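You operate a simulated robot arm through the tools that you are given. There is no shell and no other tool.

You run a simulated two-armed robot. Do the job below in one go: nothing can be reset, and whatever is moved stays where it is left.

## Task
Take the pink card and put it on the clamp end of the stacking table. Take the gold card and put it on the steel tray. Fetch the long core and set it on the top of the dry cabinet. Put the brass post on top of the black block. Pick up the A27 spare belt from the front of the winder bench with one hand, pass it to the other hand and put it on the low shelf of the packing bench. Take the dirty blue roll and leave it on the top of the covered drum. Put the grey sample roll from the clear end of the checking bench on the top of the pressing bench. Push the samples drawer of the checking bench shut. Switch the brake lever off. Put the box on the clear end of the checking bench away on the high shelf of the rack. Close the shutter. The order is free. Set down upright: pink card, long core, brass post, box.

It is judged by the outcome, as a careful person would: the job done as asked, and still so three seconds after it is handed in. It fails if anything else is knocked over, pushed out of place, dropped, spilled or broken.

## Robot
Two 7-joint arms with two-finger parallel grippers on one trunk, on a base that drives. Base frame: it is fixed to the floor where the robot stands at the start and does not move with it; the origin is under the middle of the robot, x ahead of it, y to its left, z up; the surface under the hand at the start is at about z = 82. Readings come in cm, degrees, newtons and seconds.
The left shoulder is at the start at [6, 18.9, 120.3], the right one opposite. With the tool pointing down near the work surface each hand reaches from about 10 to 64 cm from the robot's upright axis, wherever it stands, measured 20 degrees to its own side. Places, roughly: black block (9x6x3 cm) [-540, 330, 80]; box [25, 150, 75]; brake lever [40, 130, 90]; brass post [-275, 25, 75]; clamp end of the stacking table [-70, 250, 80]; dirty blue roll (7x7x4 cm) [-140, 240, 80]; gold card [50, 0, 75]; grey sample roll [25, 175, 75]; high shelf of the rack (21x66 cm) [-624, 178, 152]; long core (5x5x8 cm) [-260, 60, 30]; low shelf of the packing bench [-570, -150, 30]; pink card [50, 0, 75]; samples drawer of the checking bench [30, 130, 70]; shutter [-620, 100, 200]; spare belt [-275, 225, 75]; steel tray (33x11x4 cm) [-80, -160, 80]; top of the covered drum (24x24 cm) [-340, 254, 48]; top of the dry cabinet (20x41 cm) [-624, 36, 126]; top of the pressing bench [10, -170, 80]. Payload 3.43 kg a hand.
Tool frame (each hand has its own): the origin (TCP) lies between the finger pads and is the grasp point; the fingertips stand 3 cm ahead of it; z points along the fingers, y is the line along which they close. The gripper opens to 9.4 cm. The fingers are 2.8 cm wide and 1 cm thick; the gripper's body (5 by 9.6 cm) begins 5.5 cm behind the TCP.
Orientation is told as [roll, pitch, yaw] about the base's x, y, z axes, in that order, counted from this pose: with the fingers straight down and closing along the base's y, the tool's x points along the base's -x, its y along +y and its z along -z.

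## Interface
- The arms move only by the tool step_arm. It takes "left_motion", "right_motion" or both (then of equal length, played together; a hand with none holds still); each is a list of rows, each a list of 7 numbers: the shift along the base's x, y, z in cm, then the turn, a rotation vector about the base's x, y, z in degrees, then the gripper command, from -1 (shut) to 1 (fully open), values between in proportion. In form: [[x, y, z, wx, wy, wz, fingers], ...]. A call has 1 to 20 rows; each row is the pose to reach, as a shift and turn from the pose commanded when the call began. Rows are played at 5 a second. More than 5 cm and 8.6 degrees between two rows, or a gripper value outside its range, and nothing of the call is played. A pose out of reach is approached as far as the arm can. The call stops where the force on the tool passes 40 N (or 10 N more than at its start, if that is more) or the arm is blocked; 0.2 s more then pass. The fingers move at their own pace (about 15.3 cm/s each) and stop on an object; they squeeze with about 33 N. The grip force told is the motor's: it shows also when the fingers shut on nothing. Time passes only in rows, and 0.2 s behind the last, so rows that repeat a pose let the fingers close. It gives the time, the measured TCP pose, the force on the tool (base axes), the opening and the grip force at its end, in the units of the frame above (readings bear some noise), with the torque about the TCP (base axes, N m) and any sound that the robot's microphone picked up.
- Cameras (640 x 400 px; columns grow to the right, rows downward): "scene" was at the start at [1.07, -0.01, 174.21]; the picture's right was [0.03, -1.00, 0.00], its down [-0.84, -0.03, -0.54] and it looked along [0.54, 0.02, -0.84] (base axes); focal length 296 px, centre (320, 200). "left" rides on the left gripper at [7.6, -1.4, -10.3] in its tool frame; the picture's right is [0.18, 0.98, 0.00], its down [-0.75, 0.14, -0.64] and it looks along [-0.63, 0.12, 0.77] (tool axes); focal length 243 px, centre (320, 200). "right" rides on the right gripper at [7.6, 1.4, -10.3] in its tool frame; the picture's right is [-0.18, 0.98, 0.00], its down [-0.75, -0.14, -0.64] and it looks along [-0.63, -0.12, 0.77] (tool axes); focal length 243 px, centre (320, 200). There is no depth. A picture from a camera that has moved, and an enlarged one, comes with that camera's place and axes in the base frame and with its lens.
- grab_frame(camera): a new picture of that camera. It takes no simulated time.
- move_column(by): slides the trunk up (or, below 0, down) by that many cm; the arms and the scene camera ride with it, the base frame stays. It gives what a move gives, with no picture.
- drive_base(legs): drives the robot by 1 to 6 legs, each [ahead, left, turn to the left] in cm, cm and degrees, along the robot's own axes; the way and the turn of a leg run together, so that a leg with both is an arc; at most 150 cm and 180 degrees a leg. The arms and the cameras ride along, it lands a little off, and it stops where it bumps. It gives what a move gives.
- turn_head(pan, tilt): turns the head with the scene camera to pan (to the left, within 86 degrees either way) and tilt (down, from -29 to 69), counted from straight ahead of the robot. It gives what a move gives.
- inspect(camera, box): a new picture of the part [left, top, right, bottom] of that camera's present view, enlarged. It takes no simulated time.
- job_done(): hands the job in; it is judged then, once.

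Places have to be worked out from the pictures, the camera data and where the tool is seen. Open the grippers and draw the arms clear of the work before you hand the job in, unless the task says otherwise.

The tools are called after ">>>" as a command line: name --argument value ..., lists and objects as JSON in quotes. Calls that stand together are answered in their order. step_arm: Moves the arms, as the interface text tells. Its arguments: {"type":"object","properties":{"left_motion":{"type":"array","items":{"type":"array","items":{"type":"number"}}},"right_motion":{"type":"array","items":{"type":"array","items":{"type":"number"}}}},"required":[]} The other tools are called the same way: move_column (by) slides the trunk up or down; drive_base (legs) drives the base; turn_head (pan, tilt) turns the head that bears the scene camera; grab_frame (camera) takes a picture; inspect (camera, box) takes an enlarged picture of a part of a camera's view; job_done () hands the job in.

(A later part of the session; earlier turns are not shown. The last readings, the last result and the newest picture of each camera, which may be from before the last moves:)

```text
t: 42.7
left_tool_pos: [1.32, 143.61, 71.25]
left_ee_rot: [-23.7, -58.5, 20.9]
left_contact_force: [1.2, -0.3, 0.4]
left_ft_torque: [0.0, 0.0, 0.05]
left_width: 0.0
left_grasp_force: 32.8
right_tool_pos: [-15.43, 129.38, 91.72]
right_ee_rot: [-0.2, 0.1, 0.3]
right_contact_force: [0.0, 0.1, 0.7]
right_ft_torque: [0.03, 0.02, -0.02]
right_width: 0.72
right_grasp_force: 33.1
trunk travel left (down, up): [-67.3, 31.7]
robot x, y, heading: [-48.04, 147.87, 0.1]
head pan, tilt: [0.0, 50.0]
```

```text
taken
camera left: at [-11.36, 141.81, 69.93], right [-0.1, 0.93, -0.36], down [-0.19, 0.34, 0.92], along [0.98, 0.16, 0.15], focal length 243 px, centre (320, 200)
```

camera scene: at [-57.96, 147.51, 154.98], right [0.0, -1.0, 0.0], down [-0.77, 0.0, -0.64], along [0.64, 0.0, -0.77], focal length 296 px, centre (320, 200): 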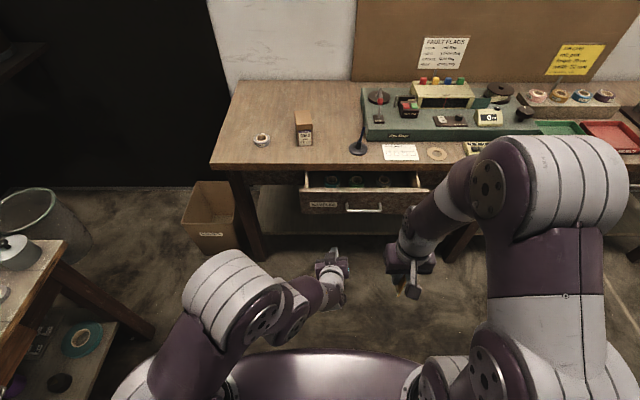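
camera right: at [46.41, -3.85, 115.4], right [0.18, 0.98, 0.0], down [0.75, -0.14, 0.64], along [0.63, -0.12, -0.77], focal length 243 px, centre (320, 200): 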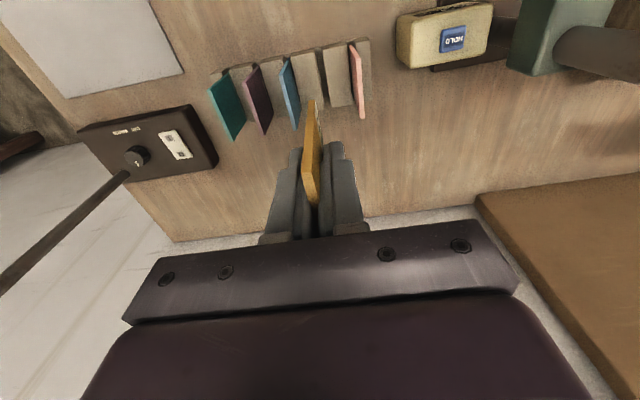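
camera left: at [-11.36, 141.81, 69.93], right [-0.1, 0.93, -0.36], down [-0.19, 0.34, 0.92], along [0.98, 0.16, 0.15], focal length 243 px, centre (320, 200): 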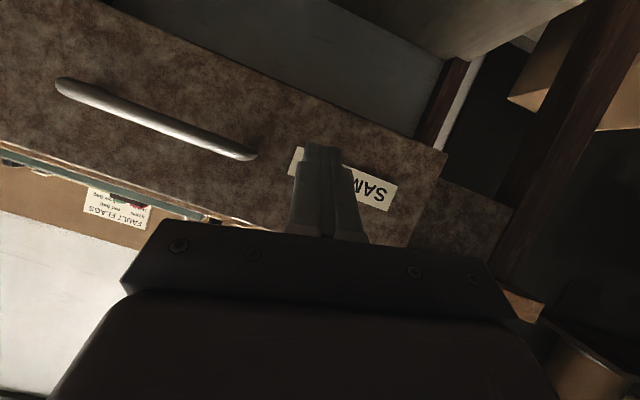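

The hand is aligned with clear face to the left of the handle. I'll push forward in small steps and watch the force.

>>> step_arm --left_motion '[[1, 0, 0, 0, 0, 0, -1], [2, 0, 0, 0, 0, 0, -1], [3, 0, 0, 0, 0, 0, -1], [4, 0, 0, 0, 0, 0, -1], [5, 0, 0, 0, 0, 0, -1], [6, 0, 0, 0, 0, 0, -1], [7, 0, 0, 0, 0, 0, -1], [8, 0, 0, 0, 0, 0, -1]]'

>>> grab_frame --camera "scene"

```text
t: 44.5
left_tool_pos: [9.21, 143.64, 71.17]
left_ee_rot: [-23.7, -58.6, 21.0]
left_contact_force: [0.4, -0.4, -0.2]
left_ft_torque: [0.02, 0.0, 0.0]
left_width: 0.01
left_grasp_force: 32.6
right_tool_pos: [-15.58, 129.55, 91.77]
right_ee_rot: [0.0, 0.1, 0.3]
right_contact_force: [0.5, 0.7, -0.6]
right_ft_torque: [0.03, -0.03, -0.01]
right_width: 0.74
right_grasp_force: 33.1
trunk travel left (down, up): [-67.3, 31.7]
robot x, y, heading: [-48.06, 147.4, 0.6]
head pan, tilt: [0.0, 50.0]
```

```text
taken
camera scene: at [-45.97, 147.56, 154.98], right [0.01, -1.0, 0.0], down [-0.77, 0.0, -0.64], along [0.64, 0.0, -0.77], focal length 296 px, centre (320, 200)
```

scene: 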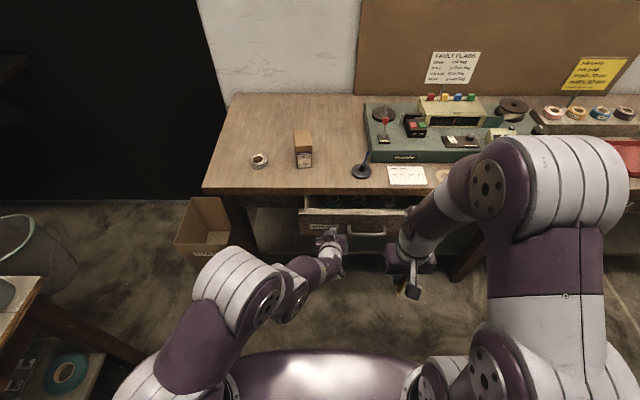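

No contact yet with the tips near x 12. I'll keep pushing forward.

>>> step_arm --left_motion '[[1, 0, 0, 0, 0, 0, -1], [2, 0, 0, 0, 0, 0, -1], [3, 0, 0, 0, 0, 0, -1], [4, 0, 0, 0, 0, 0, -1], [5, 0, 0, 0, 0, 0, -1], [6, 0, 0, 0, 0, 0, -1], [7, 0, 0, 0, 0, 0, -1], [8, 0, 0, 0, 0, 0, -1], [9, 0, 0, 0, 0, 0, -1], [10, 0, 0, 0, 0, 0, -1]]'

>>> grab_frame --camera "scene"

>>> grab_frame --camera "left"

```text
t: 46.7
left_tool_pos: [19.22, 143.69, 71.37]
left_ee_rot: [-23.8, -58.5, 21.1]
left_contact_force: [-0.5, 0.1, 0.1]
left_ft_torque: [0.0, 0.04, -0.02]
left_width: 0.01
left_grasp_force: 33.2
right_tool_pos: [-15.54, 129.45, 91.78]
right_ee_rot: [0.0, 0.1, 0.3]
right_contact_force: [-0.5, 0.1, -0.2]
right_ft_torque: [0.0, -0.02, 0.03]
right_width: 0.76
right_grasp_force: 32.4
trunk travel left (down, up): [-67.3, 31.7]
robot x, y, heading: [-47.72, 147.93, 0.1]
head pan, tilt: [0.0, 50.0]
```

```text
taken
camera scene: at [-45.94, 147.56, 154.98], right [0.01, -1.0, 0.0], down [-0.77, 0.0, -0.64], along [0.64, 0.0, -0.77], focal length 296 px, centre (320, 200)
```

scene: 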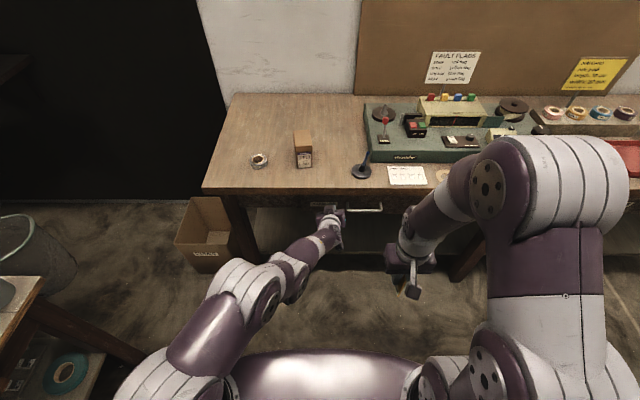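

```text
taken
camera left: at [6.57, 141.87, 69.97], right [-0.1, 0.93, -0.36], down [-0.19, 0.34, 0.92], along [0.98, 0.16, 0.15], focal length 243 px, centre (320, 200)
```

left: 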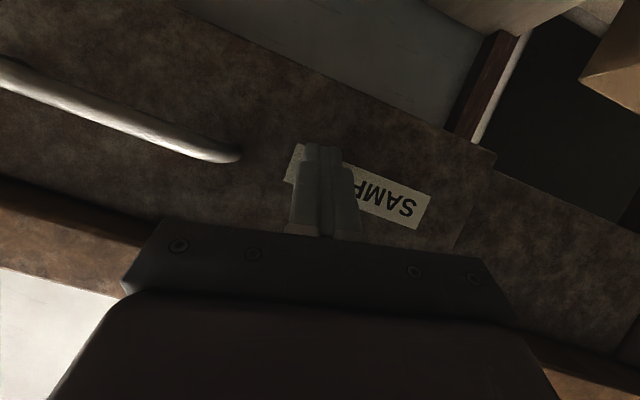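

The drawer has slid in with hardly any force. I'll keep pushing gently until it stops firmly.

>>> step_arm --left_motion '[[0.5, 0, 0, 0, 0, 0, -1], [1, 0, 0, 0, 0, 0, -1], [1.5, 0, 0, 0, 0, 0, -1], [2, 0, 0, 0, 0, 0, -1], [2.5, 0, 0, 0, 0, 0, -1], [3, 0, 0, 0, 0, 0, -1], [3.5, 0, 0, 0, 0, 0, -1], [4, 0, 0, 0, 0, 0, -1]]'

>>> grab_frame --camera "left"

>>> inspect --camera "scene" --box '[240, 140, 440, 265]'

```text
t: 47.5
left_tool_pos: [19.84, 143.6, 71.16]
left_ee_rot: [-23.3, -58.3, 20.5]
left_contact_force: [-29.0, 2.5, 15.1]
left_ft_torque: [-0.05, -0.39, 0.03]
left_width: 0.0
left_grasp_force: 32.6
right_tool_pos: [-16.08, 129.4, 92.02]
right_ee_rot: [-0.1, -0.2, 0.4]
right_contact_force: [0.1, 0.1, -0.2]
right_ft_torque: [0.02, 0.03, 0.03]
right_width: 0.73
right_grasp_force: 33.5
trunk travel left (down, up): [-67.3, 31.7]
robot x, y, heading: [-47.86, 147.77, 0.3]
head pan, tilt: [0.0, 50.0]
stopped in row 3 (left hand): the force on the tool passed its limit at 45 N (the readings are from after the stop); the commanded pose is now the measured one
```

```text
taken
camera left: at [7.06, 141.89, 69.85], right [-0.09, 0.93, -0.36], down [-0.19, 0.34, 0.92], along [0.98, 0.15, 0.14], focal length 243 px, centre (320, 200)
```

left: 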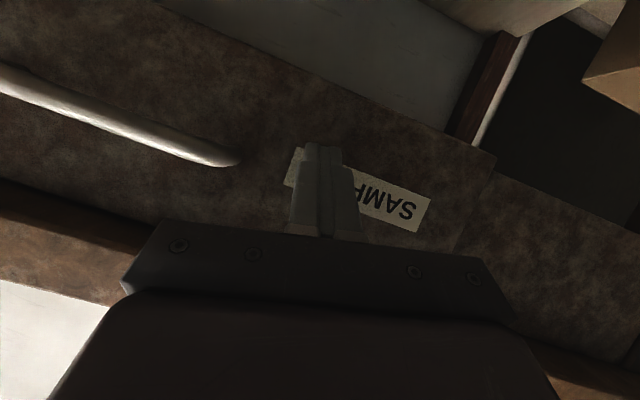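

```text
3.20 times, centred on (340, 202) of scene
camera zoom: at [-46.78, 147.67, 155.01], right [0.01, -1.0, 0.0], down [-0.76, 0.0, -0.65], along [0.65, 0.0, -0.76], focal length 946 px, centre (256, 192)
```

zoom: 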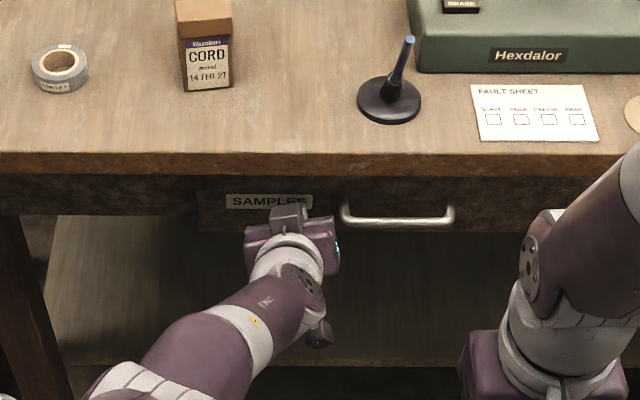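

The drawer stopped firmly and sits flush with the apron, so it's shut. I'll draw the left hand back, raise the trunk and back the base off before re-orienting the hand.

>>> step_arm --left_motion '[[-3, 0, 0, 0, 0, 0, -1], [-6, 0, 0, 0, 0, 0, -1], [-10, 0, 0, 0, 0, 0, -1], [-14, 0, 0, 0, 0, 0, -1], [-17, 0, 0, 0, 0, 0, -1]]'

>>> move_column --by 20

>>> drive_base --legs '[[-12, 0, 0]]'

```text
t: 48.7
left_tool_pos: [3.37, 143.73, 70.99]
left_ee_rot: [-23.5, -58.3, 20.8]
left_contact_force: [1.2, -0.1, -0.2]
left_ft_torque: [0.02, 0.03, 0.0]
left_width: 0.0
left_grasp_force: 32.6
right_tool_pos: [-15.62, 129.39, 91.66]
right_ee_rot: [0.0, 0.1, 0.3]
right_contact_force: [0.6, 0.4, -0.4]
right_ft_torque: [-0.01, 0.02, -0.02]
right_width: 0.73
right_grasp_force: 33.2
trunk travel left (down, up): [-67.3, 31.7]
robot x, y, heading: [-47.94, 147.97, 0.3]
head pan, tilt: [0.0, 50.0]
```

```text
t: 50.8
left_tool_pos: [3.34, 143.66, 90.99]
left_ee_rot: [-23.3, -58.2, 20.5]
left_contact_force: [-0.6, -0.1, 0.9]
left_ft_torque: [0.0, 0.0, 0.01]
left_width: 0.01
left_grasp_force: 32.7
right_tool_pos: [-15.73, 129.42, 111.79]
right_ee_rot: [0.0, 0.1, 0.3]
right_contact_force: [0.5, -0.2, 0.9]
right_ft_torque: [0.01, 0.0, 0.0]
right_width: 0.73
right_grasp_force: 33.3
trunk travel left (down, up): [-87.3, 11.7]
robot x, y, heading: [-47.61, 147.73, 0.5]
head pan, tilt: [0.0, 50.0]
```

```text
t: 52.1
left_tool_pos: [-8.76, 143.68, 90.96]
left_ee_rot: [-23.4, -58.2, 20.6]
left_contact_force: [0.9, 0.2, 0.4]
left_ft_torque: [-0.01, -0.02, -0.01]
left_width: 0.02
left_grasp_force: 33.0
right_tool_pos: [-27.51, 129.42, 111.75]
right_ee_rot: [-0.1, 0.1, 0.4]
right_contact_force: [0.8, -0.5, 0.1]
right_ft_torque: [0.01, -0.01, 0.04]
right_width: 0.74
right_grasp_force: 33.2
trunk travel left (down, up): [-87.3, 11.7]
robot x, y, heading: [-59.93, 147.64, 0.7]
head pan, tilt: [0.0, 50.0]
```

The convention checks out, so turning back by (10.7, 60.2, -6.7) makes the hand vertical again. I'll rotate it while rising in the extended position, where the arm has room.

>>> step_arm --left_motion '[[0, 2, 2.5, 1.3, 7.5, -0.8, -1], [0, 4, 5, 2.7, 15.0, -1.7, -1], [0, 6, 7.5, 4.0, 22.5, -2.5, -1], [0, 8, 10, 5.3, 30.0, -3.3, -1], [0, 10, 12.5, 6.6, 37.5, -4.2, -1], [0, 12, 15, 8.0, 45.0, -5.0, -1], [0, 14, 17.5, 9.3, 52.5, -5.8, -1], [0, 16, 20, 10.7, 60.0, -6.7, -1], [0, 18, 21, 10.7, 60.2, -6.7, -1], [-3, 20, 21, 10.7, 60.2, -6.7, -1]]'

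>>> grab_frame --camera "scene"

```text
t: 54.3
left_tool_pos: [-12.08, 163.55, 111.78]
left_ee_rot: [-0.2, 0.0, 0.1]
left_contact_force: [-0.3, 0.0, -0.5]
left_ft_torque: [0.02, -0.04, 0.03]
left_width: 0.02
left_grasp_force: 33.3
left hand out of reach, approached as far as the arm can: row 6
right_tool_pos: [-27.84, 129.5, 111.85]
right_ee_rot: [-0.1, -0.1, 0.4]
right_contact_force: [0.2, 0.4, 0.0]
right_ft_torque: [-0.01, -0.02, 0.02]
right_width: 0.71
right_grasp_force: 32.8
trunk travel left (down, up): [-87.3, 11.7]
robot x, y, heading: [-60.01, 147.65, 0.5]
head pan, tilt: [0.0, 50.0]
```

```text
taken
camera scene: at [-58.43, 147.61, 174.98], right [0.01, -1.0, 0.0], down [-0.76, -0.01, -0.64], along [0.64, 0.0, -0.77], focal length 296 px, centre (320, 200)
```

scene: 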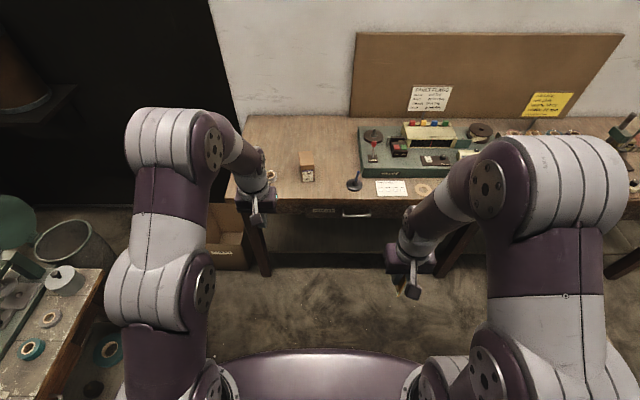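

The hand is vertical again. Next the brake lever: I'll drive right and forward so the left hand comes above it.

>>> drive_base --legs '[[0, -40, 0], [46, 0, 0]]'

>>> grab_frame --camera "left"

>>> grab_frame --camera "scene"

```text
t: 59.1
left_tool_pos: [35.15, 124.15, 111.81]
left_ee_rot: [-0.1, 0.1, 0.1]
left_contact_force: [-0.1, 0.4, 0.8]
left_ft_torque: [0.01, 0.06, 0.0]
left_width: 0.0
left_grasp_force: 32.9
right_tool_pos: [19.25, 90.13, 111.74]
right_ee_rot: [0.1, 0.0, 0.4]
right_contact_force: [-0.8, -0.3, -0.4]
right_ft_torque: [-0.01, -0.03, -0.02]
right_width: 0.71
right_grasp_force: 33.0
trunk travel left (down, up): [-87.3, 11.7]
robot x, y, heading: [-12.77, 108.6, 0.3]
head pan, tilt: [0.0, 50.0]
```

```text
taken
camera left: at [27.44, 122.76, 122.05], right [-0.18, 0.98, 0.0], down [0.75, 0.14, 0.64], along [0.63, 0.12, -0.77], focal length 243 px, centre (320, 200)
```

left: 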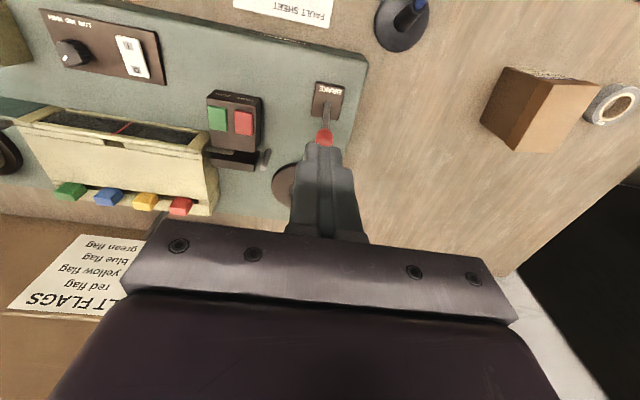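

```text
taken
camera scene: at [-11.19, 108.25, 174.98], right [0.01, -1.0, 0.0], down [-0.77, 0.0, -0.64], along [0.64, 0.0, -0.77], focal length 296 px, centre (320, 200)
```

scene: 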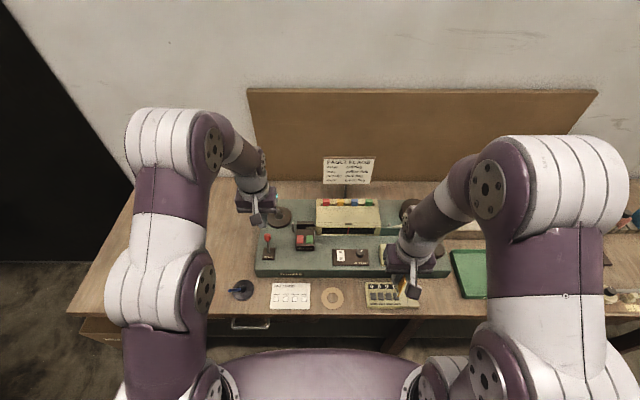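

>>> inspect --camera "left" --box '[270, 60, 390, 160]'

>>> inspect --camera "scene" --box '[240, 200, 320, 280]'

```text
4.00 times, centred on (330, 110) of left
camera zoom: at [27.44, 122.76, 122.05], right [-0.18, 0.98, 0.0], down [0.75, 0.14, 0.64], along [0.63, 0.12, -0.77], focal length 970 px, centre (280, 560)
```

zoom: 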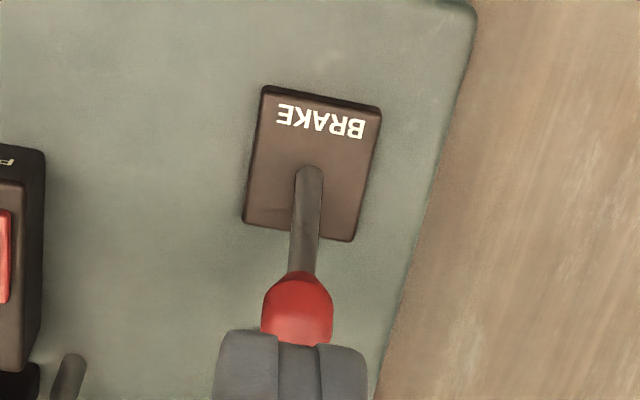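

```text
5.00 times, centred on (280, 240) of scene
camera zoom: at [-11.19, 108.25, 174.98], right [0.01, -1.0, 0.0], down [-0.77, 0.0, -0.64], along [0.64, 0.0, -0.77], focal length 1477 px, centre (520, 0)
```

zoom: 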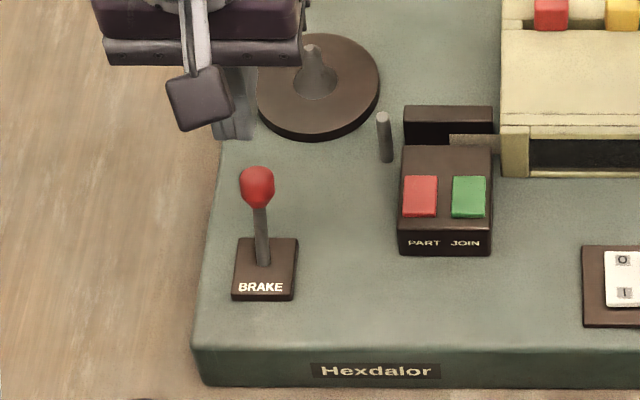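

The two views agree: foot at (38.0, 125.6, 89.3), knob at (40.1, 125.6, 95.2), leaning away from me. I'll lower the closed left fingers behind the knob at x 44.3, clear of the disc that starts at x 47.8.

>>> step_arm --left_motion '[[3, 0.5, 0, 0, 0, 0, -1], [6, 1, 0, 0, 0, 0, -1], [9.3, 1.5, 0, 0, 0, 0, -1], [9.3, 1.5, -4, 0, 0, 0, -1], [9.3, 1.5, -8, 0, 0, 0, -1], [9.3, 1.5, -11, 0, 0, 0, -1], [9.3, 1.5, -13.5, 0, 0, 0, -1], [9.3, 1.5, -15.5, 0, 0, 0, -1]]'

>>> inspect --camera "scene" --box '[220, 180, 348, 260]'

>>> grab_frame --camera "left"

```text
t: 61.0
left_tool_pos: [44.65, 125.71, 96.56]
left_ee_rot: [0.0, 0.0, 0.1]
left_contact_force: [0.1, 1.0, 0.4]
left_ft_torque: [0.0, 0.0, 0.02]
left_width: 0.0
left_grasp_force: 33.3
right_tool_pos: [19.35, 90.14, 111.73]
right_ee_rot: [0.0, 0.1, 0.4]
right_contact_force: [0.0, -0.1, 0.5]
right_ft_torque: [0.01, 0.04, 0.01]
right_width: 0.72
right_grasp_force: 32.8
trunk travel left (down, up): [-87.3, 11.7]
robot x, y, heading: [-12.86, 108.26, 0.3]
head pan, tilt: [0.0, 50.0]
```

```text
5.00 times, centred on (284, 220) of scene
camera zoom: at [-11.01, 108.25, 174.98], right [0.01, -1.0, 0.0], down [-0.77, 0.0, -0.64], along [0.64, 0.0, -0.77], focal length 1477 px, centre (500, 100)
```

zoom: 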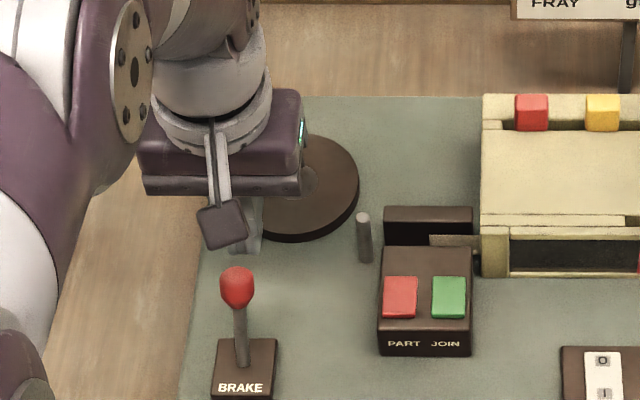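

```text
taken
camera left: at [37.0, 124.31, 106.63], right [-0.18, 0.98, 0.0], down [0.75, 0.14, 0.64], along [0.63, 0.12, -0.77], focal length 243 px, centre (320, 200)
```

left: 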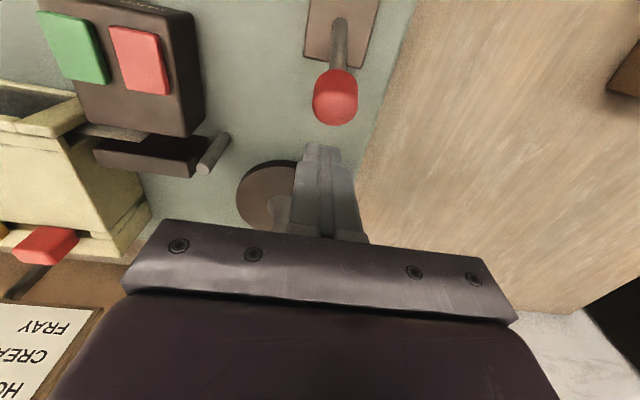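

The fingers stand behind the knob and line up with it. I'll dip slightly lower and pull toward me in small steps.

>>> step_arm --left_motion '[[0, 0, -0.8, 0, 0, 0, -1], [-1, 0, -0.8, 0, 0, 0, -1], [-2, 0, -0.8, 0, 0, 0, -1], [-3, 0, -0.8, 0, 0, 0, -1], [-4, 0, -0.8, 0, 0, 0, -1], [-5, 0, -0.8, 0, 0, 0, -1], [-6, 0, -0.8, 0, 0, 0, -1], [-7, 0, -0.8, 0, 0, 0, -1], [-7.5, 0, -0.8, 0, 0, 0, -1]]'

>>> inspect --camera "scene" --box '[220, 180, 348, 260]'

>>> grab_frame --camera "left"

```text
t: 63.0
left_tool_pos: [37.93, 125.69, 95.76]
left_ee_rot: [-0.1, -0.7, 0.1]
left_contact_force: [37.8, 5.8, 13.1]
left_ft_torque: [0.33, -0.96, 0.04]
left_width: 0.01
left_grasp_force: 33.2
right_tool_pos: [19.74, 90.17, 111.7]
right_ee_rot: [0.0, 0.3, 0.3]
right_contact_force: [-0.1, -0.5, -0.1]
right_ft_torque: [0.0, 0.01, 0.0]
right_width: 0.72
right_grasp_force: 32.9
trunk travel left (down, up): [-87.3, 11.7]
robot x, y, heading: [-12.77, 108.28, 0.4]
head pan, tilt: [0.0, 50.0]
```

```text
5.00 times, centred on (284, 220) of scene
camera zoom: at [-10.34, 108.33, 175.0], right [0.01, -1.0, 0.0], down [-0.77, 0.0, -0.64], along [0.64, 0.0, -0.77], focal length 1477 px, centre (500, 100)
```

zoom: 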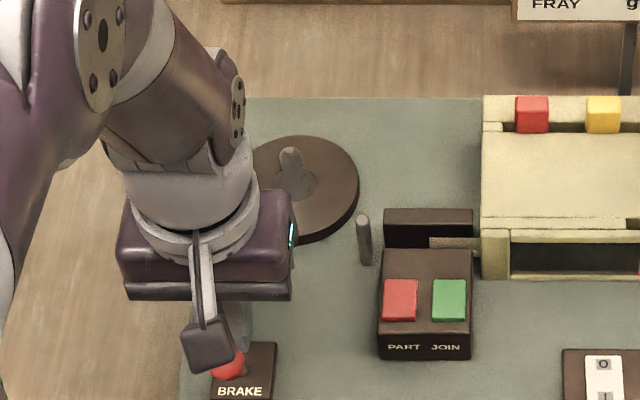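

```text
taken
camera left: at [30.21, 124.34, 105.79], right [-0.18, 0.98, 0.0], down [0.75, 0.14, 0.65], along [0.64, 0.12, -0.76], focal length 243 px, centre (320, 200)
```

left: 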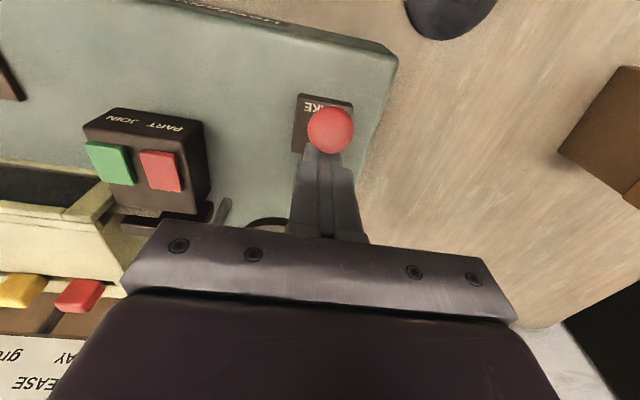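

The lever swung over and stopped at about 38 N. I'll back off, lift away and check that it stays put.

>>> step_arm --left_motion '[[2, 0, 0, 0, 0, 0, -1], [4, 0, 1, 0, 0, 0, -1], [5, 0, 5, 0, 0, 0, -1], [5, 0, 10, 0, 0, 0, -1], [4, 0, 15, 0, 0, 0, -1]]'

>>> inspect --camera "scene" --box '[220, 200, 348, 280]'

>>> grab_frame --camera "left"

```text
refused: row 5 steps farther than a row can; nothing moved
```

```text
5.00 times, centred on (284, 240) of scene
camera zoom: at [-10.34, 108.33, 175.0], right [0.01, -1.0, 0.0], down [-0.77, 0.0, -0.64], along [0.64, 0.0, -0.77], focal length 1477 px, centre (500, 0)
```

zoom: 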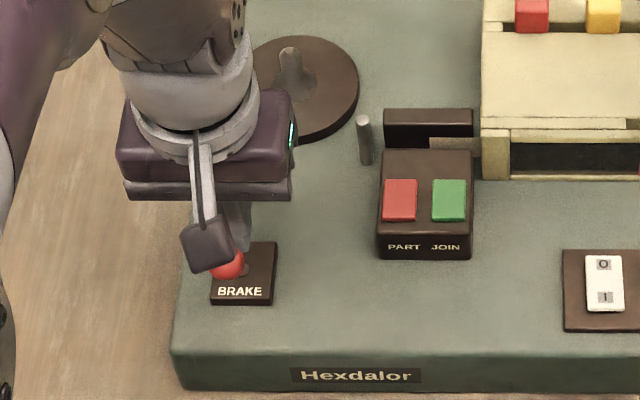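

```text
taken
camera left: at [30.21, 124.34, 105.79], right [-0.18, 0.98, 0.0], down [0.75, 0.14, 0.65], along [0.64, 0.12, -0.76], focal length 243 px, centre (320, 200)
```

left: 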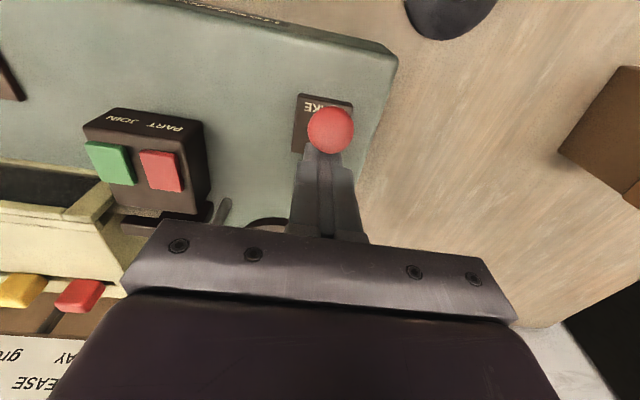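

One row was too long, so nothing moved. I'll send the same retreat with shorter steps.

>>> step_arm --left_motion '[[2, 0, 0, 0, 0, 0, -1], [4, 0, 1, 0, 0, 0, -1], [4, 0, 5, 0, 0, 0, -1], [4, 0, 9.5, 0, 0, 0, -1], [4, 0, 14, 0, 0, 0, -1]]'

>>> inspect --camera "scene" --box '[220, 200, 348, 280]'

>>> inspect --camera "left" --box '[240, 40, 400, 160]'

```text
t: 64.2
left_tool_pos: [41.02, 125.83, 109.66]
left_ee_rot: [-0.2, 0.1, 0.1]
left_contact_force: [-0.1, -0.4, 0.4]
left_ft_torque: [-0.01, 0.02, 0.0]
left_width: 0.0
left_grasp_force: 33.0
right_tool_pos: [19.3, 90.1, 111.74]
right_ee_rot: [-0.1, 0.0, 0.5]
right_contact_force: [-0.2, -0.3, 1.1]
right_ft_torque: [-0.02, 0.01, -0.02]
right_width: 0.74
right_grasp_force: 32.9
trunk travel left (down, up): [-87.3, 11.7]
robot x, y, heading: [-12.9, 108.56, 0.2]
head pan, tilt: [0.0, 50.0]
```

```text
5.00 times, centred on (284, 240) of scene
camera zoom: at [-11.09, 108.25, 174.97], right [0.01, -1.0, 0.0], down [-0.77, 0.0, -0.64], along [0.64, 0.0, -0.77], focal length 1477 px, centre (500, 0)
```

zoom: 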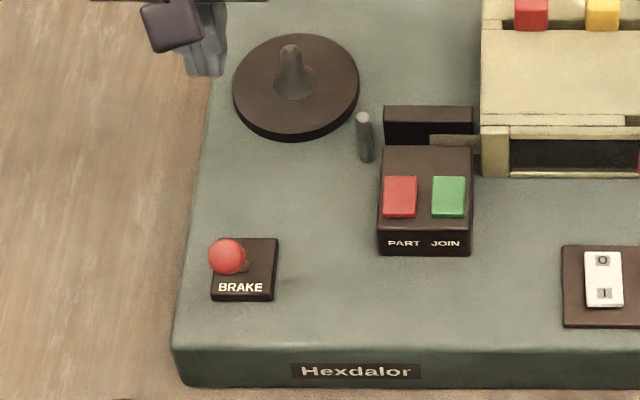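

```text
3.33 times, centred on (320, 100) of left
camera zoom: at [33.42, 124.35, 119.87], right [-0.18, 0.98, 0.0], down [0.76, 0.14, 0.64], along [0.63, 0.12, -0.77], focal length 809 px, centre (320, 533)
```

zoom: 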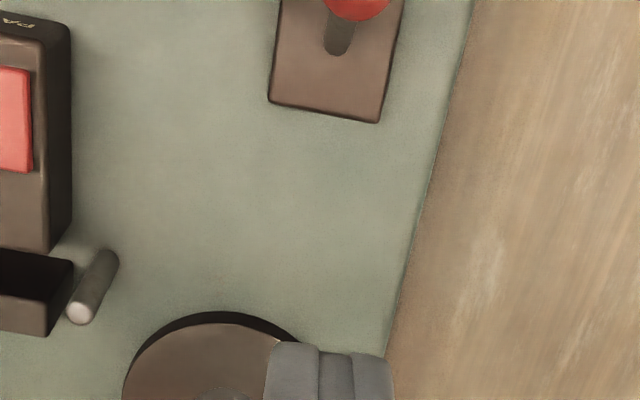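

The lever stays tipped toward me, so the brake is off. Next I'll drive left so the left hand can take the grey sample roll.

>>> drive_base --legs '[[0, 45, 0]]'

>>> grab_frame --camera "left"

>>> grab_frame --camera "scene"

```text
t: 66.9
left_tool_pos: [41.11, 171.22, 109.72]
left_ee_rot: [0.0, 0.1, -0.4]
left_contact_force: [-1.0, 0.1, 0.2]
left_ft_torque: [-0.01, -0.04, 0.01]
left_width: 0.02
left_grasp_force: 33.2
right_tool_pos: [19.01, 135.82, 111.76]
right_ee_rot: [0.0, 0.1, 0.0]
right_contact_force: [-0.7, -0.1, 0.6]
right_ft_torque: [0.03, 0.0, 0.01]
right_width: 0.71
right_grasp_force: 32.7
trunk travel left (down, up): [-87.3, 11.7]
robot x, y, heading: [-12.74, 154.54, -0.0]
head pan, tilt: [0.0, 50.0]
```

```text
taken
camera left: at [33.42, 169.94, 119.87], right [-0.18, 0.98, 0.0], down [0.76, 0.14, 0.64], along [0.63, 0.11, -0.77], focal length 243 px, centre (320, 200)
```

left: 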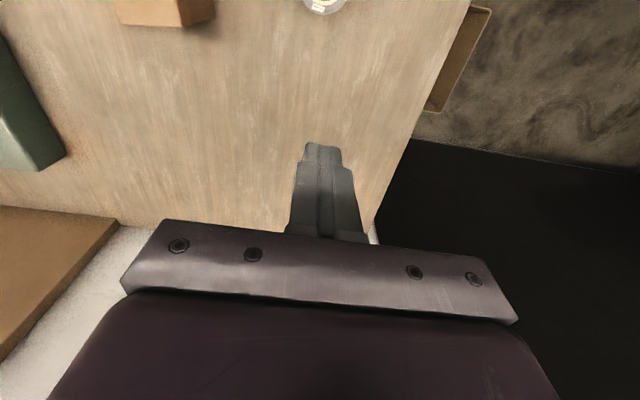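

```text
taken
camera scene: at [-11.22, 154.08, 174.98], right [0.0, -1.0, 0.0], down [-0.77, 0.0, -0.64], along [0.64, 0.0, -0.77], focal length 296 px, centre (320, 200)
```

scene: 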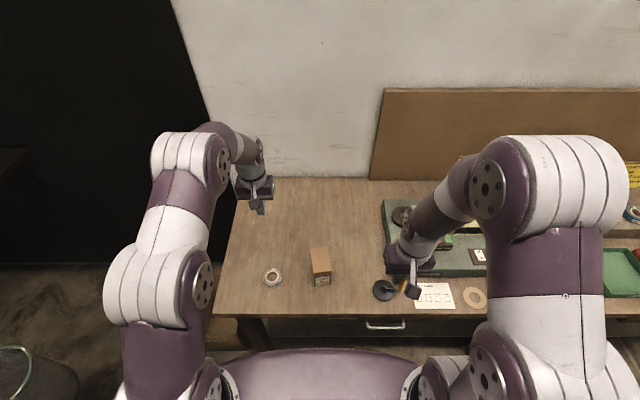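

>>> inspect --camera "scene" --box '[250, 230, 346, 290]'

>>> step_arm --left_motion '[[-4, 0, 0, 0, 0, 0, 0], [-8, -0.5, -1, 0, 0, 0, 1], [-9.5, -1, -5, 0, 0, 0, 1]]'

>>> grab_frame --camera "left"

```text
6.67 times, centred on (298, 260) of scene
camera zoom: at [-11.22, 154.08, 174.98], right [0.0, -1.0, 0.0], down [-0.77, 0.0, -0.64], along [0.64, 0.0, -0.77], focal length 1970 px, centre (467, -200)
```

zoom: 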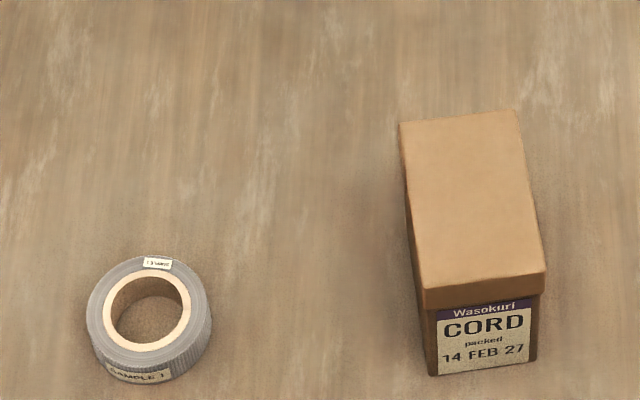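

```text
t: 67.7
left_tool_pos: [31.29, 170.53, 104.54]
left_ee_rot: [0.0, 0.1, -0.4]
left_contact_force: [0.3, -0.1, -0.4]
left_ft_torque: [0.0, -0.02, 0.01]
left_width: 9.39
left_grasp_force: 0.1
right_tool_pos: [19.32, 135.98, 111.62]
right_ee_rot: [-0.1, 0.1, -0.1]
right_contact_force: [0.2, -0.4, -0.2]
right_ft_torque: [-0.04, 0.02, 0.04]
right_width: 0.76
right_grasp_force: 33.4
trunk travel left (down, up): [-87.3, 11.7]
robot x, y, heading: [-12.7, 154.49, 0.2]
head pan, tilt: [0.0, 50.0]
```

```text
taken
camera left: at [23.72, 169.09, 114.68], right [-0.18, 0.98, 0.0], down [0.76, 0.14, 0.64], along [0.63, 0.11, -0.77], focal length 243 px, centre (320, 200)
```

left: 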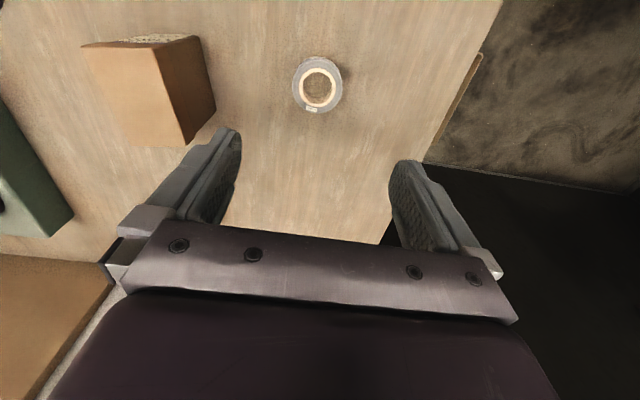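

Both cameras put the roll at about (31.6, 169.8), roughly 6 cm across. I'll come straight down around it and close.

>>> step_arm --left_motion '[[0.3, -0.6, -4, 0, 0, 0, 1], [0.3, -0.6, -8, 0, 0, 0, 1], [0.3, -0.6, -12, 0, 0, 0, 1], [0.3, -0.6, -15, 0, 0, 0, 1], [0.3, -0.6, -17, 0, 0, 0, 1], [0.3, -0.6, -18.6, 0, 0, 0, 1], [0.3, -0.6, -18.6, 0, 0, 0, -1], [0.3, -0.6, -18.6, 0, 0, 0, -1], [0.3, -0.6, -18.6, 0, 0, 0, -1]]'

>>> grab_frame --camera "left"

```text
t: 69.7
left_tool_pos: [31.79, 169.75, 86.03]
left_ee_rot: [0.0, 0.0, -0.4]
left_contact_force: [-0.2, -0.9, -0.8]
left_ft_torque: [-0.02, -0.02, 0.0]
left_width: 5.82
left_grasp_force: 32.9
right_tool_pos: [19.07, 135.85, 111.65]
right_ee_rot: [0.0, 0.2, 0.0]
right_contact_force: [0.1, 0.5, -0.2]
right_ft_torque: [0.0, -0.03, -0.04]
right_width: 0.76
right_grasp_force: 33.0
trunk travel left (down, up): [-87.3, 11.7]
robot x, y, heading: [-13.01, 154.73, -0.0]
head pan, tilt: [0.0, 50.0]
```

```text
taken
camera left: at [24.12, 168.33, 96.22], right [-0.18, 0.98, 0.0], down [0.76, 0.14, 0.64], along [0.63, 0.11, -0.77], focal length 243 px, centre (320, 200)
```

left: 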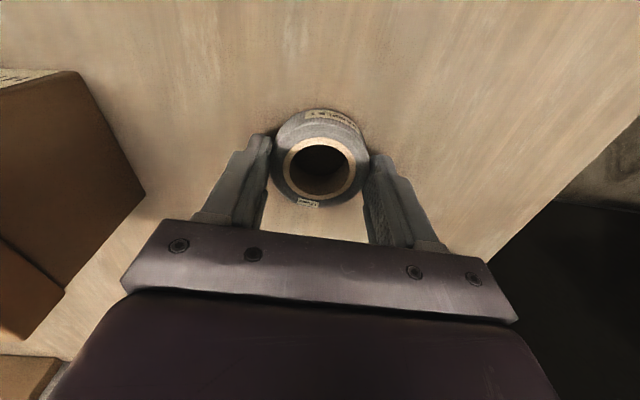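

The roll is held at 5.8 cm. I'll lift it and draw the hand in, then back away from the bench and head for the pressing bench.

>>> step_arm --left_motion '[[0, 0, 3, 0, 0, 0, -1], [0, 0, 7, 0, 0, 0, -1], [0, 0, 12, 0, 0, 0, -1], [0, 0, 17, 0, 0, 0, -1], [0, 0, 22, 0, 0, 0, -1], [-3, 2, 25, 0, 0, 0, -1], [-7, 4, 26, 0, 0, 0, -1]]'

>>> drive_base --legs '[[-45, 0, 0], [0, -100, 0], [0, 0, -90]]'

>>> turn_head --pan 0 --tilt 25

>>> grab_frame --camera "scene"

```text
t: 71.3
left_tool_pos: [24.84, 173.52, 112.05]
left_ee_rot: [0.0, 0.0, -0.4]
left_contact_force: [0.2, -0.4, -0.2]
left_ft_torque: [0.0, -0.04, -0.02]
left_width: 5.83
left_grasp_force: 33.2
right_tool_pos: [18.9, 135.84, 111.85]
right_ee_rot: [0.0, 0.1, 0.0]
right_contact_force: [-0.1, -0.8, 0.2]
right_ft_torque: [0.01, -0.04, -0.01]
right_width: 0.71
right_grasp_force: 33.0
trunk travel left (down, up): [-87.3, 11.7]
robot x, y, heading: [-13.24, 153.93, 0.0]
head pan, tilt: [0.0, 50.0]
```

```text
t: 82.5
left_tool_pos: [-38.15, 18.2, 111.96]
left_ee_rot: [-0.1, 0.1, -88.4]
left_contact_force: [-0.4, -0.1, 0.2]
left_ft_torque: [-0.01, 0.01, 0.01]
left_width: 5.82
left_grasp_force: 33.6
right_tool_pos: [-75.87, 22.74, 111.92]
right_ee_rot: [0.0, 0.1, -88.0]
right_contact_force: [0.4, -0.7, 0.0]
right_ft_torque: [0.01, -0.01, 0.0]
right_width: 0.72
right_grasp_force: 33.0
trunk travel left (down, up): [-87.3, 11.7]
robot x, y, heading: [-58.46, 55.6, -87.9]
head pan, tilt: [0.0, 50.0]
```

```text
t: 83.4
left_tool_pos: [-38.02, 18.05, 112.0]
left_ee_rot: [0.1, 0.0, -88.4]
left_contact_force: [0.5, -0.5, -0.8]
left_ft_torque: [-0.03, 0.0, 0.07]
left_width: 5.81
left_grasp_force: 33.2
right_tool_pos: [-75.87, 22.8, 111.83]
right_ee_rot: [0.0, 0.0, -88.1]
right_contact_force: [-0.2, 0.2, -0.5]
right_ft_torque: [0.0, -0.02, 0.01]
right_width: 0.75
right_grasp_force: 33.1
trunk travel left (down, up): [-87.3, 11.7]
robot x, y, heading: [-58.07, 55.96, -88.1]
head pan, tilt: [0.0, 25.0]
```

```text
taken
camera scene: at [-58.23, 52.1, 178.72], right [-1.0, -0.03, 0.0], down [-0.01, 0.42, -0.91], along [0.03, -0.91, -0.42], focal length 296 px, centre (320, 200)
```

scene: 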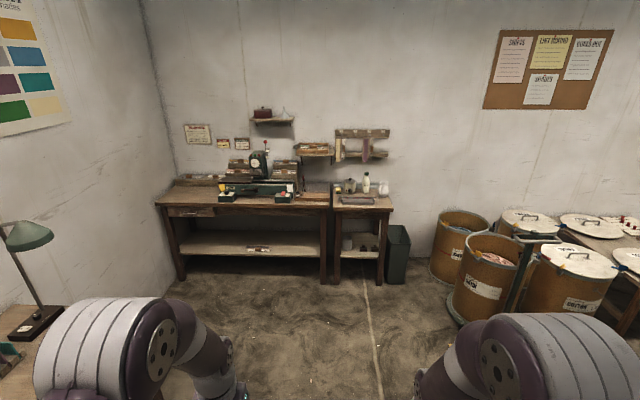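

The way to the pressing bench and tray table is clear. I'll square up and drive there, stopping short to look.

>>> drive_base --legs '[[0, 0, -2], [145, 0, 0]]'

>>> turn_head --pan 0 --tilt 45

>>> grab_frame --camera "scene"

>>> grab_frame --camera "right"

```text
t: 90.7
left_tool_pos: [-41.35, -123.19, 111.9]
left_ee_rot: [0.1, 0.0, -91.5]
left_contact_force: [-0.4, -0.4, 0.1]
left_ft_torque: [0.02, 0.01, -0.02]
left_width: 5.82
left_grasp_force: 32.9
right_tool_pos: [-78.85, -116.57, 111.86]
right_ee_rot: [0.0, 0.1, -91.0]
right_contact_force: [0.0, -0.3, -0.1]
right_ft_torque: [0.01, 0.01, 0.04]
right_width: 0.74
right_grasp_force: 33.3
trunk travel left (down, up): [-87.3, 11.7]
robot x, y, heading: [-59.56, -85.31, -91.0]
head pan, tilt: [0.0, 25.0]
```

```text
t: 91.6
left_tool_pos: [-41.36, -123.22, 111.98]
left_ee_rot: [-0.1, 0.1, -91.5]
left_contact_force: [0.4, -0.5, -0.5]
left_ft_torque: [-0.01, -0.02, -0.03]
left_width: 5.81
left_grasp_force: 33.3
right_tool_pos: [-78.84, -116.67, 111.71]
right_ee_rot: [0.0, 0.1, -90.8]
right_contact_force: [-0.5, 0.3, -0.1]
right_ft_torque: [-0.02, 0.04, -0.01]
right_width: 0.74
right_grasp_force: 32.8
trunk travel left (down, up): [-87.3, 11.7]
robot x, y, heading: [-60.06, -84.82, -91.2]
head pan, tilt: [0.0, 45.0]
```

```text
taken
camera scene: at [-59.66, -87.2, 175.68], right [-1.0, 0.02, 0.0], down [0.01, 0.71, -0.71], along [-0.01, -0.71, -0.71], focal length 296 px, centre (320, 200)
```

scene: 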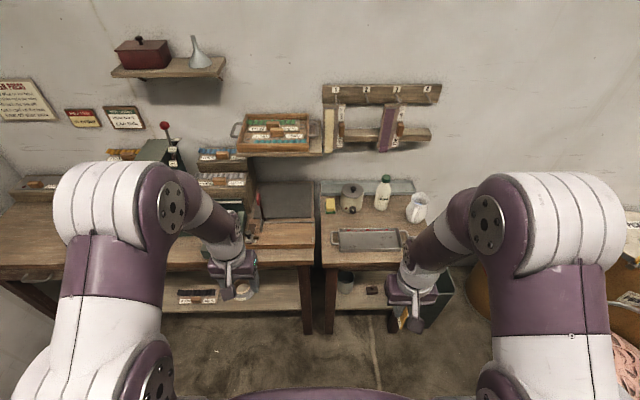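

```text
taken
camera right: at [-77.31, -108.97, 121.96], right [0.98, -0.2, 0.0], down [-0.15, -0.75, 0.64], along [-0.13, -0.63, -0.77], focal length 243 px, centre (320, 200)
```

right: 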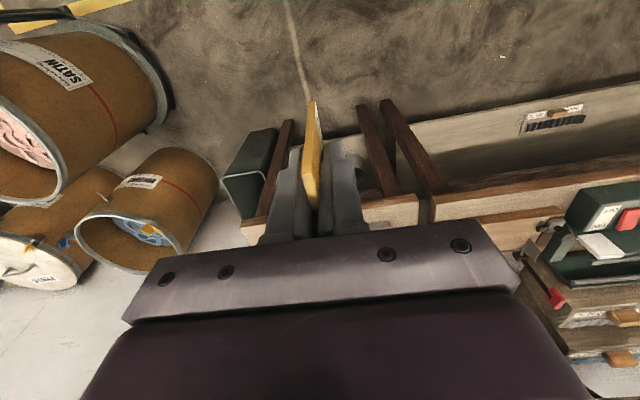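

>>> inspect --camera "scene" --box '[300, 170, 460, 270]'

```text
4.00 times, centred on (380, 220) of scene
camera zoom: at [-59.66, -87.2, 175.68], right [-1.0, 0.02, 0.0], down [0.01, 0.71, -0.71], along [-0.01, -0.71, -0.71], focal length 1182 px, centre (80, 120)
```

zoom: 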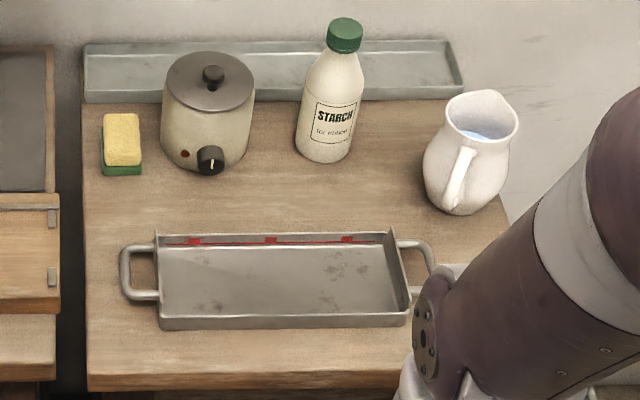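

The front tray with handles, centred at about (-80.6, -157.6), is the 33 by 11 cm steel tray. The other tray along the wall is a different one. I'll drive 30 cm closer to bring the gold card above it.

>>> drive_base --legs '[[30, 0, 1]]'

>>> grab_frame --camera "scene"

>>> grab_frame --camera "right"

```text
t: 93.6
left_tool_pos: [-41.01, -152.78, 112.06]
left_ee_rot: [0.0, 0.0, -90.4]
left_contact_force: [0.4, 0.6, -0.5]
left_ft_torque: [0.01, 0.0, 0.03]
left_width: 5.81
left_grasp_force: 33.5
right_tool_pos: [-78.57, -146.68, 111.78]
right_ee_rot: [0.0, 0.0, -90.0]
right_contact_force: [-0.3, 0.5, 0.5]
right_ft_torque: [0.02, 0.02, 0.0]
right_width: 0.73
right_grasp_force: 32.9
trunk travel left (down, up): [-87.3, 11.7]
robot x, y, heading: [-60.02, -114.83, -89.7]
head pan, tilt: [0.0, 45.0]
```

```text
taken
camera scene: at [-59.9, -117.02, 175.67], right [-1.0, 0.0, 0.0], down [0.0, 0.71, -0.71], along [0.0, -0.71, -0.71], focal length 296 px, centre (320, 200)
```

scene: 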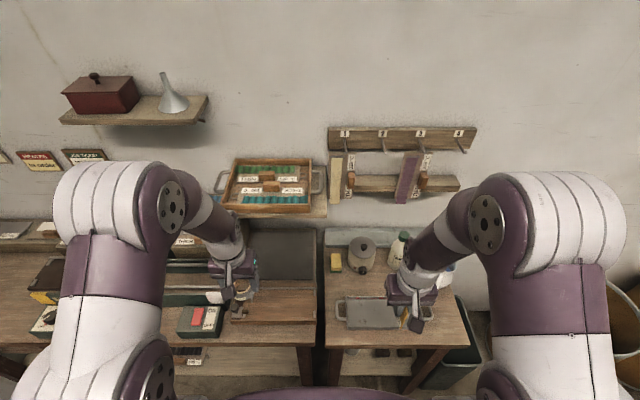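

```text
taken
camera right: at [-77.18, -139.16, 122.0], right [0.98, -0.18, 0.0], down [-0.14, -0.75, 0.64], along [-0.12, -0.63, -0.77], focal length 243 px, centre (320, 200)
```

right: 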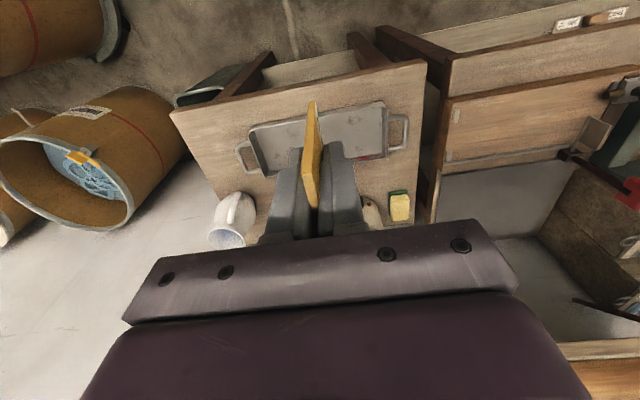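

The right camera confirms the tray interior at x -92 to -70 and y -153 to -162. I'll move the card over its middle and lower it most of the way.

>>> step_arm --right_motion '[[-1, -4, 0, 0, 0, 0, -1], [-2, -8, 0, 0, 0, 0, -1], [-2.2, -11.1, 0, 0, 0, 0, -1], [-2.2, -11.1, -4, 0, 0, 0, -1], [-2.2, -11.1, -8, 0, 0, 0, -1], [-2.2, -11.1, -12, 0, 0, 0, -1], [-2.2, -11.1, -16, 0, 0, 0, -1], [-2.2, -11.1, -20, 0, 0, 0, -1], [-2.2, -11.1, -22.5, 0, 0, 0, -1]]'

>>> grab_frame --camera "right"

>>> inspect --camera "scene" --box '[320, 240, 480, 340]'

```text
t: 95.6
left_tool_pos: [-40.9, -152.98, 111.93]
left_ee_rot: [0.0, 0.1, -90.4]
left_contact_force: [-0.3, 0.8, 0.0]
left_ft_torque: [0.02, -0.01, 0.0]
left_width: 5.81
left_grasp_force: 32.6
right_tool_pos: [-80.9, -158.33, 89.06]
right_ee_rot: [0.0, 0.0, -90.1]
right_contact_force: [-0.3, -0.1, 0.5]
right_ft_torque: [0.0, 0.01, -0.02]
right_width: 0.72
right_grasp_force: 33.3
trunk travel left (down, up): [-87.3, 11.7]
robot x, y, heading: [-60.16, -114.72, -90.0]
head pan, tilt: [0.0, 45.0]
```

```text
taken
camera right: at [-79.58, -150.7, 99.4], right [0.98, -0.18, 0.0], down [-0.14, -0.75, 0.64], along [-0.12, -0.63, -0.77], focal length 243 px, centre (320, 200)
```

right: 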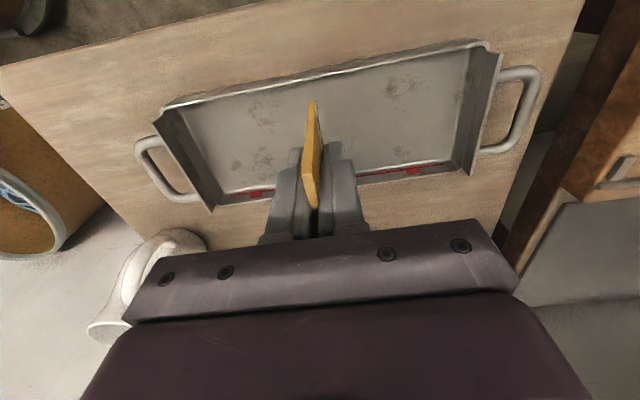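

```text
4.00 times, centred on (400, 290) of scene
camera zoom: at [-59.92, -117.28, 175.67], right [-1.0, 0.0, 0.0], down [0.0, 0.71, -0.71], along [0.0, -0.71, -0.71], focal length 1182 px, centre (0, -160)
```

zoom: 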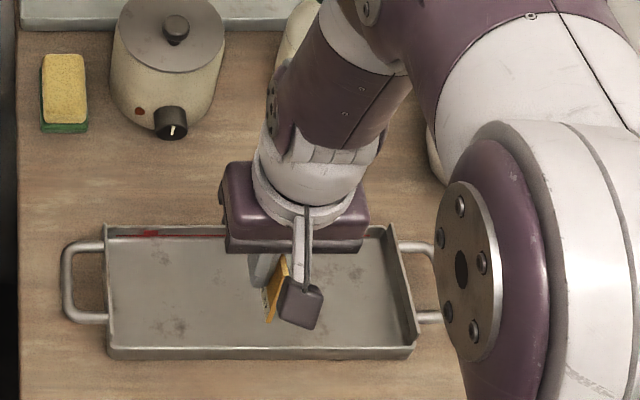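

The card hangs inside the tray. I'll shift it slightly to centre and lower in fine steps until it touches.

>>> step_arm --right_motion '[[0, 0.4, -0.5, 0, 0, 0, -1], [0, 0.4, -1, 0, 0, 0, -1], [0, 0.4, -1.4, 0, 0, 0, -1], [0, 0.4, -1.8, 0, 0, 0, -1]]'

```text
t: 96.6
left_tool_pos: [-40.95, -152.91, 111.93]
left_ee_rot: [-0.1, 0.0, -90.3]
left_contact_force: [0.4, 0.0, -0.6]
left_ft_torque: [-0.01, -0.02, -0.05]
left_width: 5.81
left_grasp_force: 34.1
right_tool_pos: [-80.77, -157.72, 87.6]
right_ee_rot: [0.0, 0.1, -90.0]
right_contact_force: [0.2, -0.6, -0.5]
right_ft_torque: [0.01, -0.01, 0.0]
right_width: 0.71
right_grasp_force: 33.6
trunk travel left (down, up): [-87.3, 11.7]
robot x, y, heading: [-59.4, -114.82, -89.9]
head pan, tilt: [0.0, 45.0]
```

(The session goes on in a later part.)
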